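You operate a simulated robot arm through the tools that you are given. There is no shell and no other tool. Be economical: measure what you need, move in short steps, check, and stop when the job is done.

The job below is to be done with a simulated robot arm. You get a single attempt, and the scene is never put back.

JOB
Stand the tall red tin beside the purple paint tin. It goes on the side that lies toward x +0.0, y -1.0 (a direction in the base frame), with about 3 cm between them.

It is judged by the outcome, as a careful person would: the job done as asked, and still so three seconds after it is handed in. It fails if anything else is knocked over, pushed out of place, dropped, spilled or broken.

ROBOT AND FRAMES
A 6-joint arm with a two-finger parallel gripper, fixed in place. Base frame: the origin is at the foot of the arm, x ahead of it, y to its left, z up; the work surface is at about z = 0.86. Lengths are in m, angles in degrees, forces in N, time in s.
With the tool pointing down near the work surface it reaches from about 0.26 to 0.68 m from the base axis. Its first joint turns from -66.0 to 66.0 degrees. Payload 2.9 kg.
The tool frame sits at the grasp point between the pads (the TCP): z along the fingers, y along the line on which they close. The tips reach 0.03 m beyond it. The gripper opens to 0.11 m. The fingers are 0.02 m wide and 0.01 m thick; the gripper's body (0.048 by 0.112 m) begins 0.055 m behind the TCP.
Orientation is that of the tool frame in the base frame, as a unit quaternion [x, y, z, w]. With the fingers straight down and closing along the base's y, the tool's x points along the base's -x, its y along +y and its z along -z.

CONTROLS
- The arm moves only by the tool arm_command. Its arguments are lists of equal length, an entry for each row: "grip": the opening, from 0 (shut) to 1 (fully open); "offset": the shift along the tool's x, y, z in cm, a list of three; "delta_rot": the turn, a rotation vector about the tool's x, y, z in degrees, a list of three. In form: {"grip": [grip, ...], "offset": [[dx, dy, dz], ...], "delta_rot": [[wx, wy, wz], ...]}. A call has 1 to 20 rows; each row is the pose to reach, as a shift and turn from the pose commanded when the call began, along the tool's axes at that moment. Each row takes 0.2 s and may step no farther than 0.05 m and 8.6 degrees from the row before; otherwise, or with a gripper value out of range, the whole call is refused. Where a pose cannot be reached the arm comes as near as it can. A force on the tool above 40 N (or 10 N above the force at the start of the call, whichever is more), or a blocked arm, ends the call early, and 0.2 s more pass. The fingers move at their own pace (about 0.108 m/s each) and stop on an object; they squeeze with about 20 N. The grip force told is the motor's: it shows also when the fingers shut on nothing. Time passes only in rows, and 0.2 s behind the last, so rows that repeat a pose let the fingers close. The reply holds the time, the measured pose of the TCP, the force on the tool along the base axes, the opening and the grip force, in the units named above and with some noise.
- Cameras (640 x 400 px; columns grow to the right, rows downward): "scene" is fixed at [0.0816, 0.4381, 1.3836]; the picture's right is [-0.72, -0.69, 0.00], its down [-0.40, 0.42, -0.81] and it looks along [0.56, -0.59, -0.59] (base axes); focal length 316 px, centre (320, 200). "wrist" rides on the gripper at [-0.036, 0, -0.057] in the tool frame; the picture's right is [0.00, -1.00, 0.00], its down [0.97, 0.00, -0.24] and it looks along [0.24, 0.00, 0.97] (tool axes); focal length 218 px, centre (320, 200).
- grab_frame(camera): a new picture of that camera. The clock stands still meanwhile.
- point_at(camera, pixels): for up to 12 pixels [column, row] of the newest picture of that camera ("zoom" is the newest enlarged one), the place [x, y, z] in the base frame of the surface seen there, good to about 0.003 m. The clock stands still meanwhile.
- close_up(camera, box): a new picture of the part [left, top, right, bottom] of that camera's present view, enlarged. The clock stands still meanwhile.
- finish_job(): hands the job in; it is judged then, once.

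Go step by step. Measure first, check grasps and placings, and put right what went wrong. The budget is 60 turns and 20 pictures, counting those below and the enlarged ones. Unless the task says otherwise, let go and move clear before handing in, and close with one line.

The tools are called after "Request:" by a JSON object that holds its "fn" and its "kwargs". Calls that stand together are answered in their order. arm_command: Moves the arm, as the interface text tells. Its arguments: {"type":"object","properties":{"grip":{"type":"array","items":{"type":"number"}},"offset":{"type":"array","items":{"type":"array","items":{"type":"number"}}},"delta_rot":{"type":"array","items":{"type":"array","items":{"type":"number"}}}},"required":["grip","offset","delta_rot"]} The other tools are called the same way: grab_frame (camera) takes a picture; point_at (camera, pixels) gives the place of the surface under pixels of a picture; close_up (camera, box) takes an enlarged picture of a part of a camera's view; finish_job () hands the job in.

At the start:

```text
t: 0.0
eef_pos: [0.4096, 0.0839, 1.1827]
ee_rot: [0.0, 1.0, 0.0, 0.0]
force: [0.0, -0.1, -0.5]
gripper_width: 0.1101
grip_force: 0.1
```

scene: 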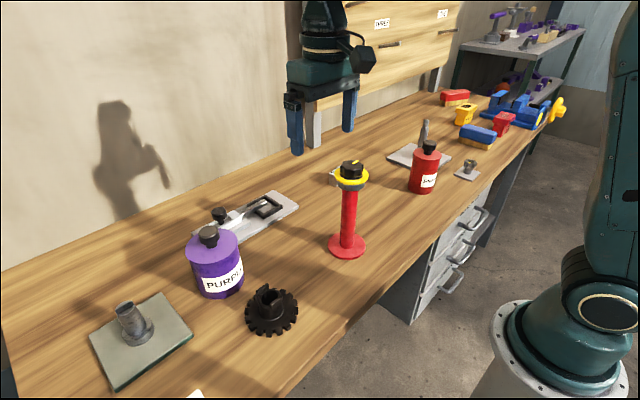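
wrist: 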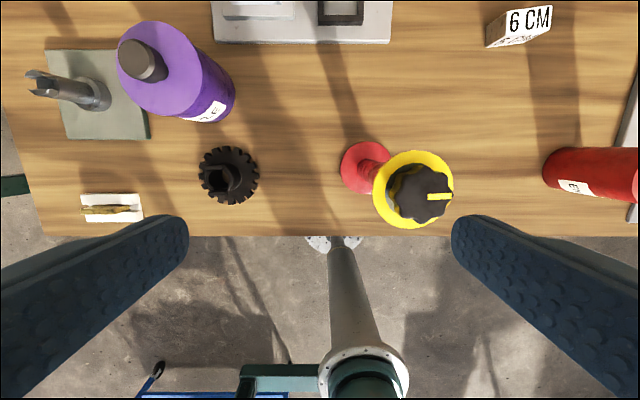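

The scene shows a labelled red tin near (425,168), a purple paint tin near (215,262), and a red post with a yellow ring near (348,210). I'll enlarge the view and measure these.

Request:
{"fn": "close_up", "kwargs": {"camera": "scene", "box": [320, 110, 500, 222]}}

Request:
{"fn": "point_at", "kwargs": {"camera": "scene", "pixels": [[429, 145], [424, 160], [415, 190], [430, 193], [208, 232], [215, 245], [192, 245], [237, 240], [218, 295], [348, 165], [347, 245], [270, 300]]}}

Request:
{"fn": "point_at", "kwargs": {"camera": "wrist", "pixels": [[143, 60], [180, 40], [120, 70], [170, 105], [200, 110], [415, 190], [360, 165], [590, 175], [550, 165], [228, 175], [520, 25], [300, 40]]}}

```text
3.56 times, centred on (410, 166) of scene
```

zoom: 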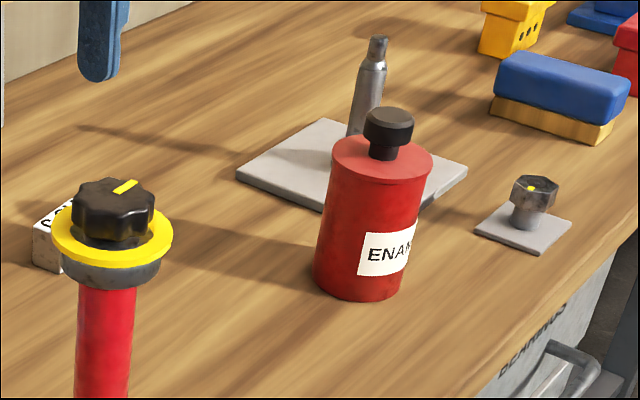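

```text
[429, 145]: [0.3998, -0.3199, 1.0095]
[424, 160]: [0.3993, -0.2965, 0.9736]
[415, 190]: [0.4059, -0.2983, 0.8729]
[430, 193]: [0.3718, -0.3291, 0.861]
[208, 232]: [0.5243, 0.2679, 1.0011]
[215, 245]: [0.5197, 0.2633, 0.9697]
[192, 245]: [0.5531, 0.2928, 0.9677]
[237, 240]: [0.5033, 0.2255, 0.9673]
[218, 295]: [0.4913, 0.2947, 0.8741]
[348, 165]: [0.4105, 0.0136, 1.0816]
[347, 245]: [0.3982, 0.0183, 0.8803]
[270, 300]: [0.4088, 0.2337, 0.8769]
```

```text
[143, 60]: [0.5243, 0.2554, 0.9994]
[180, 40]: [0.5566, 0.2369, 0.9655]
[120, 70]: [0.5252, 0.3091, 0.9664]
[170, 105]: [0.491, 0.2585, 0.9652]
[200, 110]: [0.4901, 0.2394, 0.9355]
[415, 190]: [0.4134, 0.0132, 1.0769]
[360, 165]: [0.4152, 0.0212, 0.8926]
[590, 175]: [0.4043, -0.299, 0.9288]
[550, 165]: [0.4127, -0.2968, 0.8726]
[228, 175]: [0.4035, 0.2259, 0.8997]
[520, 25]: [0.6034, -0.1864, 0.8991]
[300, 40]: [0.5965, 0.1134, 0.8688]
```

Purple tin's axis is about (0.527, 0.26) with radius about 0.042. The only red tin is the ENAMEL one, near (0.395, -0.325). I'll move above it at the current height, above the post (top about 1.08), and turn the gripper to close along x.

Request:
{"fn": "arm_command", "kwargs": {"grip": [1, 1, 1, 1, 1, 1, 1, 1, 1, 1, 1, 1], "offset": [[0, -3.5, 0], [0, -7, 0], [0, -10.5, 0], [0, -14, 0], [0, -17.5, 0], [0, -21, 0], [0, -24.5, 0], [0, -28, 0], [0, -31.5, 0], [0, -35, 0], [0, -38.5, 0], [1, -40.5, 0]], "delta_rot": [[0, 0, 7.5], [0, 0, 15], [0, 0, 22.5], [0, 0, 30], [0, 0, 37.5], [0, 0, 45], [0, 0, 52.5], [0, 0, 60], [0, 0, 67.5], [0, 0, 75], [0, 0, 82.5], [0, 0, 90]]}}

Request:
{"fn": "grab_frame", "kwargs": {"camera": "wrist"}}

```text
t: 2.6
eef_pos: [0.3977, -0.321, 1.1831]
ee_rot: [0.708, 0.706, 0.0, 0.0]
force: [0.9, 0.2, -1.6]
gripper_width: 0.1101
grip_force: 0.1
```

```text
16 pictures are left
```

wrist: 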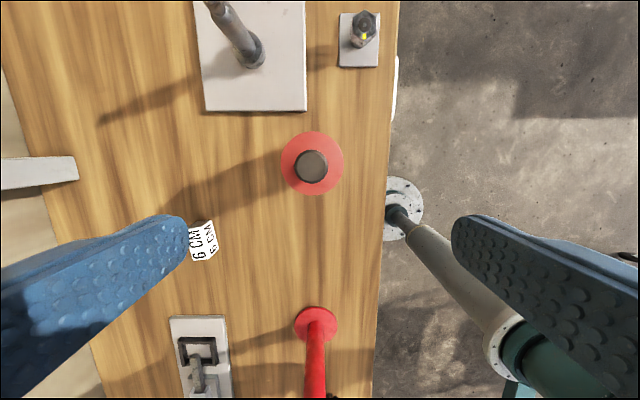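

The tin's top disc spans columns 281–343 and rows 131–195. I'll measure its rim and cap, and its neighbours.

Request:
{"fn": "point_at", "kwargs": {"camera": "wrist", "pixels": [[283, 163], [341, 163], [312, 133], [312, 193], [312, 165], [300, 108], [250, 60], [225, 8], [362, 15], [342, 66], [206, 240], [228, 328]]}}

```text
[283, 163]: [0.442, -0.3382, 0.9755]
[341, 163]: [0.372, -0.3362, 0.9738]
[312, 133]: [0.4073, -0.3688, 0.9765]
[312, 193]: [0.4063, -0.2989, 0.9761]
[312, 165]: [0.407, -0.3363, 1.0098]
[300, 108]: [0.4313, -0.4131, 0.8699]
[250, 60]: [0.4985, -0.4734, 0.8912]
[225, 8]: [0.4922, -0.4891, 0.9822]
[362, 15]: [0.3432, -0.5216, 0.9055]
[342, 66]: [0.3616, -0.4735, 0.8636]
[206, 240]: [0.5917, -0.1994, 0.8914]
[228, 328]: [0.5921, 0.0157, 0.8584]
```

Red tin: axis (0.407, -0.334), radius about 0.036, shoulder z 0.976, cap top 1.010. I'll centre over it and descend to TCP z 0.965, so the gripper body just clears the cap.

Request:
{"fn": "arm_command", "kwargs": {"grip": [1, 1, 1, 1, 1, 1, 1, 1], "offset": [[-1.3, 0.93, 0], [-1.3, 0.93, 4], [-1.3, 0.93, 8], [-1.3, 0.93, 12], [-1.3, 0.93, 15], [-1.3, 0.93, 18], [-1.3, 0.93, 20], [-1.3, 0.93, 21.8]], "delta_rot": [[0, 0, 0], [0, 0, 0], [0, 0, 0], [0, 0, 0], [0, 0, 0], [0, 0, 0], [0, 0, 0], [0, 0, 0]]}}

Request:
{"fn": "grab_frame", "kwargs": {"camera": "wrist"}}

```text
t: 4.4
eef_pos: [0.4084, -0.3336, 0.9645]
ee_rot: [0.707, 0.707, 0.001, 0.0]
force: [-0.2, 0.0, 0.5]
gripper_width: 0.1099
grip_force: 0.0
```

```text
15 pictures are left
```

wrist: 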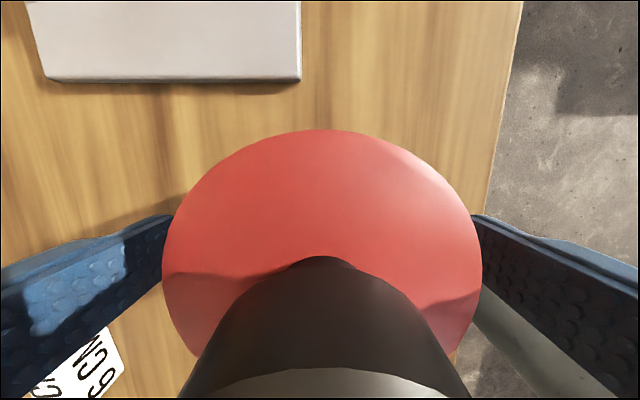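

The tin sits centred between the fingers (disc columns 162–482), and the force reading is near zero. I'll close on it.

Request:
{"fn": "arm_command", "kwargs": {"grip": [0.5, 0.3, 0.3, 0.3, 0.3], "offset": [[0, 0, 0], [0, 0, 0], [0, 0, 0], [0, 0, 0], [0, 0, 0]], "delta_rot": [[0, 0, 0], [0, 0, 0], [0, 0, 0], [0, 0, 0], [0, 0, 0]]}}

```text
t: 5.6
eef_pos: [0.4085, -0.334, 0.9636]
ee_rot: [0.707, 0.708, 0.0, 0.0]
force: [0.1, -0.3, -3.1]
gripper_width: 0.0739
grip_force: 19.8
```

The fingers hold at 0.074 m with 20 N. I'll lift straight up a little to test the grasp.

Request:
{"fn": "arm_command", "kwargs": {"grip": [0.3, 0.3, 0.3, 0.3, 0.3], "offset": [[0, 0, -0.5], [0, 0, -1.5], [0, 0, -3], [0, 0, -4], [0, 0, -4]], "delta_rot": [[0, 0, 0], [0, 0, 0], [0, 0, 0], [0, 0, 0], [0, 0, 0]]}}

Request:
{"fn": "grab_frame", "kwargs": {"camera": "scene"}}

```text
t: 6.8
eef_pos: [0.4092, -0.3345, 1.0046]
ee_rot: [0.707, 0.707, 0.001, 0.0]
force: [0.1, 0.7, -4.4]
gripper_width: 0.0738
grip_force: 19.8
```

```text
14 pictures are left
```

scene: 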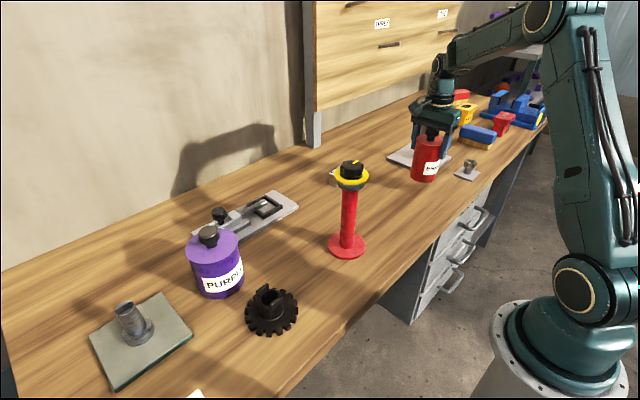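

The tin lifted cleanly (grip steady at 0.0738 m). Before moving it, I'll measure the purple tin's outline and the placing area precisely in an enlarged view.

Request:
{"fn": "close_up", "kwargs": {"camera": "scene", "box": [170, 180, 314, 270]}}

```text
4.44 times, centred on (242, 225) of scene
```

zoom: 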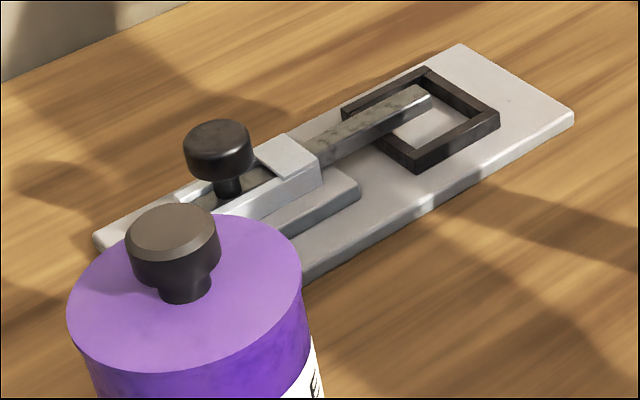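

Request:
{"fn": "point_at", "kwargs": {"camera": "zoom", "pixels": [[70, 312], [298, 268], [255, 218], [110, 362], [180, 368], [270, 330], [230, 212], [310, 275], [440, 210], [570, 120], [175, 225], [90, 260]]}}

```text
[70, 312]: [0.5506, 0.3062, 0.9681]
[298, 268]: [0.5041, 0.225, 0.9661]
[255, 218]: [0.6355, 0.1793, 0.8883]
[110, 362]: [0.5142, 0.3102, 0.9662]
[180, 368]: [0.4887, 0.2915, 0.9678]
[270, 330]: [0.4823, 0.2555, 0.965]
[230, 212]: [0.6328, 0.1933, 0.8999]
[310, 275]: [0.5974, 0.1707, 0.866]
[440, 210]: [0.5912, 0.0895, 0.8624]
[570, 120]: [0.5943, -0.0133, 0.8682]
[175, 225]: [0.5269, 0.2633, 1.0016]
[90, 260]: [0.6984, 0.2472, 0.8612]
```

Circle fit: purple axis (0.525, 0.267), radius 0.045, so the red tin's axis should go at about (0.525, 0.155). That keeps it clear of the latch plate edge at x 0.592. I'll lift, shift to x 0.525 (well clear of the post) and then traverse.

Request:
{"fn": "arm_command", "kwargs": {"grip": [0.3, 0.3, 0.3, 0.3, 0.3, 0.3, 0.3, 0.3, 0.3, 0.3, 0.3, 0.3, 0.3, 0.3, 0.3, 0.3, 0.3, 0.3, 0.3, 0.3], "offset": [[0, 0, -3.5], [0, 0, -7], [0, 0, -10], [0, 3, -13], [0, 6, -15], [1.5, 9, -15], [4, 11.6, -15], [7.5, 11.6, -15], [11.5, 11.6, -15], [15.5, 11.6, -15], [19.5, 11.6, -15], [23.5, 11.6, -15], [27.5, 11.6, -15], [31.5, 11.6, -15], [35.5, 11.6, -15], [39.5, 11.6, -15], [43.5, 11.6, -15], [46.5, 11.6, -15], [48.95, 11.6, -15], [48.95, 11.6, -15]], "delta_rot": [[0, 0, 0], [0, 0, 0], [0, 0, 0], [0, 0, 0], [0, 0, 0], [0, 0, 0], [0, 0, 0], [0, 0, 0], [0, 0, 0], [0, 0, 0], [0, 0, 0], [0, 0, 0], [0, 0, 0], [0, 0, 0], [0, 0, 0], [0, 0, 0], [0, 0, 0], [0, 0, 0], [0, 0, 0], [0, 0, 0]]}}

Request:
{"fn": "grab_frame", "kwargs": {"camera": "scene"}}

```text
t: 11.0
eef_pos: [0.5228, 0.1557, 1.1551]
ee_rot: [0.708, 0.707, -0.001, 0.0]
force: [-0.6, 0.8, -4.3]
gripper_width: 0.0736
grip_force: 19.8
```

```text
12 pictures are left
```

scene: 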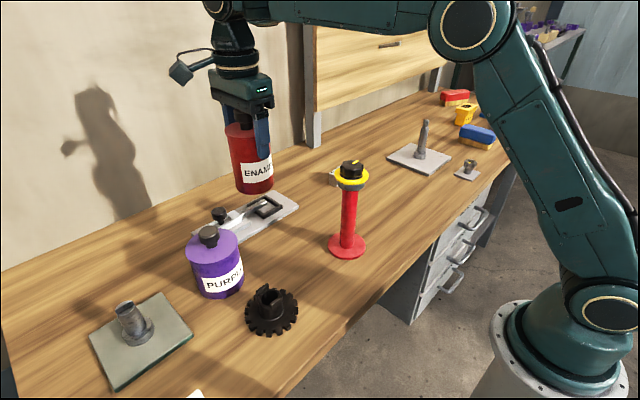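

The tin hangs upright above the spot. I'll descend to about 1 cm above the table and check the gap.

Request:
{"fn": "arm_command", "kwargs": {"grip": [0.3, 0.3, 0.3, 0.3, 0.3, 0.3, 0.3], "offset": [[0, 0.15, 3.5], [0, 0.15, 7], [0, 0.15, 10.5], [0, 0.15, 13.5], [0, 0.15, 16], [0, 0.15, 18], [0, 0.15, 18]], "delta_rot": [[0, 0, 0], [0, 0, 0], [0, 0, 0], [0, 0, 0], [0, 0, 0], [0, 0, 0], [0, 0, 0]]}}

Request:
{"fn": "close_up", "kwargs": {"camera": "scene", "box": [160, 160, 352, 280]}}

Request:
{"fn": "grab_frame", "kwargs": {"camera": "wrist"}}

```text
t: 12.6
eef_pos: [0.5264, 0.1541, 0.9735]
ee_rot: [0.707, 0.708, 0.0, 0.0]
force: [0.3, 0.0, -3.6]
gripper_width: 0.0736
grip_force: 20.3
```

```text
3.33 times, centred on (256, 220) of scene
```

zoom: 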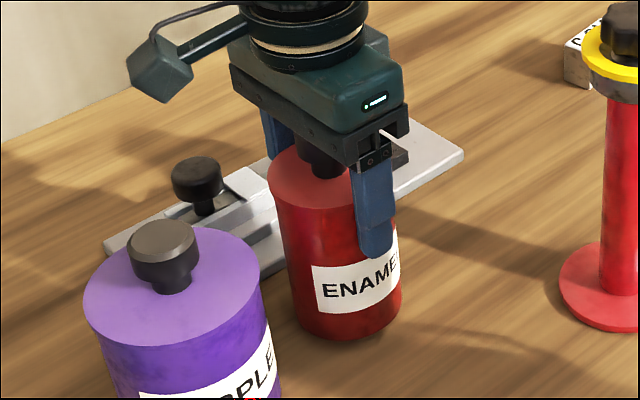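

```text
10 pictures are left
```

wrist: 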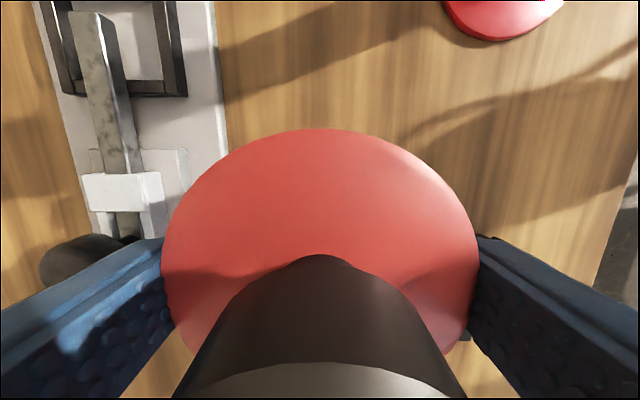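

The tin is upright with a clear gap to the purple tin, and the latch sits low beside the fingers. I'll lower it the last centimetre in small steps.

Request:
{"fn": "arm_command", "kwargs": {"grip": [0.3, 0.3, 0.3, 0.3, 0.3], "offset": [[0, 0, 0.4], [0, 0, 0.7], [0, 0, 0.9], [0, 0, 1.0], [0, 0, 1.0]], "delta_rot": [[0, 0, 0], [0, 0, 0], [0, 0, 0], [0, 0, 0], [0, 0, 0]]}}

Request:
{"fn": "close_up", "kwargs": {"camera": "scene", "box": [160, 180, 352, 300]}}

Request:
{"fn": "point_at", "kwargs": {"camera": "zoom", "pixels": [[270, 120], [300, 140], [330, 135], [350, 260], [300, 260], [255, 220], [262, 260], [340, 276], [400, 290], [160, 180]]}}

```text
t: 13.8
eef_pos: [0.5258, 0.1561, 0.9644]
ee_rot: [0.707, 0.707, 0.001, 0.0]
force: [-0.4, -0.2, -1.6]
gripper_width: 0.0736
grip_force: 20.0
```

```text
3.33 times, centred on (256, 240) of scene
```

zoom: 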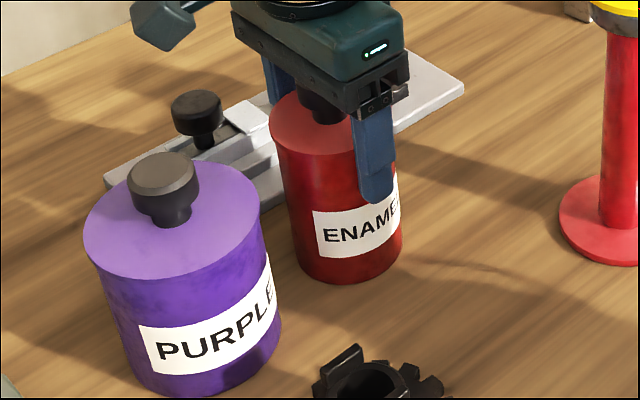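

```text
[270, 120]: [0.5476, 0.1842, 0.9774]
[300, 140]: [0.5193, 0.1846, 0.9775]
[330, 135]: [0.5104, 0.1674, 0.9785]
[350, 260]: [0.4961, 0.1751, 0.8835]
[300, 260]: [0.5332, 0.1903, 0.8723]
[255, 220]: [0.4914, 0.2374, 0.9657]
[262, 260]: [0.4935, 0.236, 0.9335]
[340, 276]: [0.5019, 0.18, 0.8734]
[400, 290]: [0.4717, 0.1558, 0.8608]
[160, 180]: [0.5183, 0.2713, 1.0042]
```

The load on the tool has fallen from about 4 N to 1.6 N and the shoulder is back at z 0.977, so the base is just touching. The gap is about 3 cm (y 0.192 to 0.222). I'll press down 1 mm more, then open.

Request:
{"fn": "arm_command", "kwargs": {"grip": [0.3, 0.3, 0.75, 0.85, 0.85, 0.85], "offset": [[0, 0, 0.1], [0, 0, 0.1], [0, 0, 0.1], [0, 0, 0.1], [0, 0, 0.1], [0, 0, 0.1]], "delta_rot": [[0, 0, 0], [0, 0, 0], [0, 0, 0], [0, 0, 0], [0, 0, 0], [0, 0, 0]]}}

```text
t: 15.2
eef_pos: [0.5261, 0.1551, 0.9631]
ee_rot: [0.707, 0.707, -0.001, 0.0]
force: [0.2, 0.0, 0.6]
gripper_width: 0.0938
grip_force: 0.0
```

The fingers are open at 0.094 m and free of the tin. I'll rise straight up and check.

Request:
{"fn": "arm_command", "kwargs": {"grip": [0.85, 0.85, 0.85, 0.85, 0.85, 0.85, 0.85, 0.85], "offset": [[0, 0, -1], [0, 0, -3], [0, 0, -6], [0, 0, -9.5], [0, 0, -13], [0, 0, -17], [0, 0, -21], [0, 0, -21]], "delta_rot": [[0, 0, 0], [0, 0, 0], [0, 0, 0], [0, 0, 0], [0, 0, 0], [0, 0, 0], [0, 0, 0], [0, 0, 0]]}}

Request:
{"fn": "grab_frame", "kwargs": {"camera": "scene"}}

Request:
{"fn": "grab_frame", "kwargs": {"camera": "wrist"}}

```text
t: 17.0
eef_pos: [0.5265, 0.1561, 1.173]
ee_rot: [0.707, 0.707, 0.0, 0.0]
force: [-0.3, 0.2, -0.1]
gripper_width: 0.0937
grip_force: 0.1
```

```text
8 pictures are left
```

scene: 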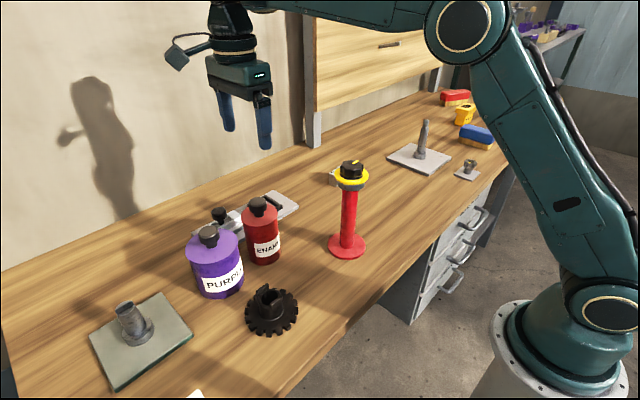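

```text
7 pictures are left
```

wrist: 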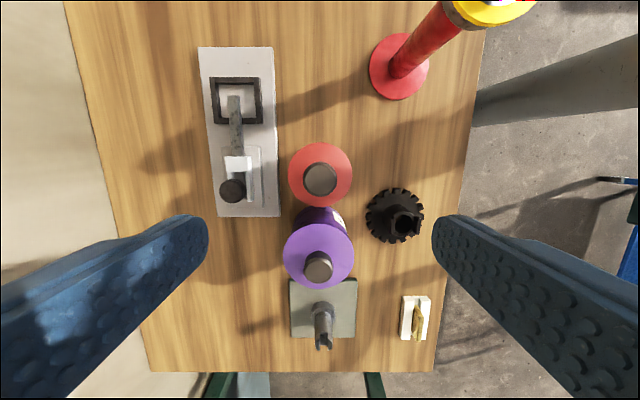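

The red tin stands at (320,175) with purple below it. I'll measure both rims to confirm the gap.

Request:
{"fn": "point_at", "kwargs": {"camera": "wrist", "pixels": [[290, 174], [349, 174], [320, 145], [320, 204], [320, 180], [286, 252], [351, 252], [318, 224], [318, 285], [318, 268]]}}

```text
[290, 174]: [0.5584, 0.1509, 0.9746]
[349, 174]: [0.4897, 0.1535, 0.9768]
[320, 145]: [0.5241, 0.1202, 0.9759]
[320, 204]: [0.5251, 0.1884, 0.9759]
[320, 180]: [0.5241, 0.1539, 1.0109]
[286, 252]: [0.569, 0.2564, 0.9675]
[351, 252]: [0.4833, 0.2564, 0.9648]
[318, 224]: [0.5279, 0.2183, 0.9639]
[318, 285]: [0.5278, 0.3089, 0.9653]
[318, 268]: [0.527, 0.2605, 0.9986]
```

Red axis is at (0.524, 0.154) and purple at (0.527, 0.263). The rims face each other at y 0.190 and 0.219, a gap of about 3 cm, and the gripper is well clear, so I'm handing in.

Request:
{"fn": "finish_job", "kwargs": {}}

```text
The job is handed in.
```

The tall red tin stands upright on the -y side of the purple paint tin, with a measured gap of about 3 cm, and the last pictures show nothing else moved or knocked over.
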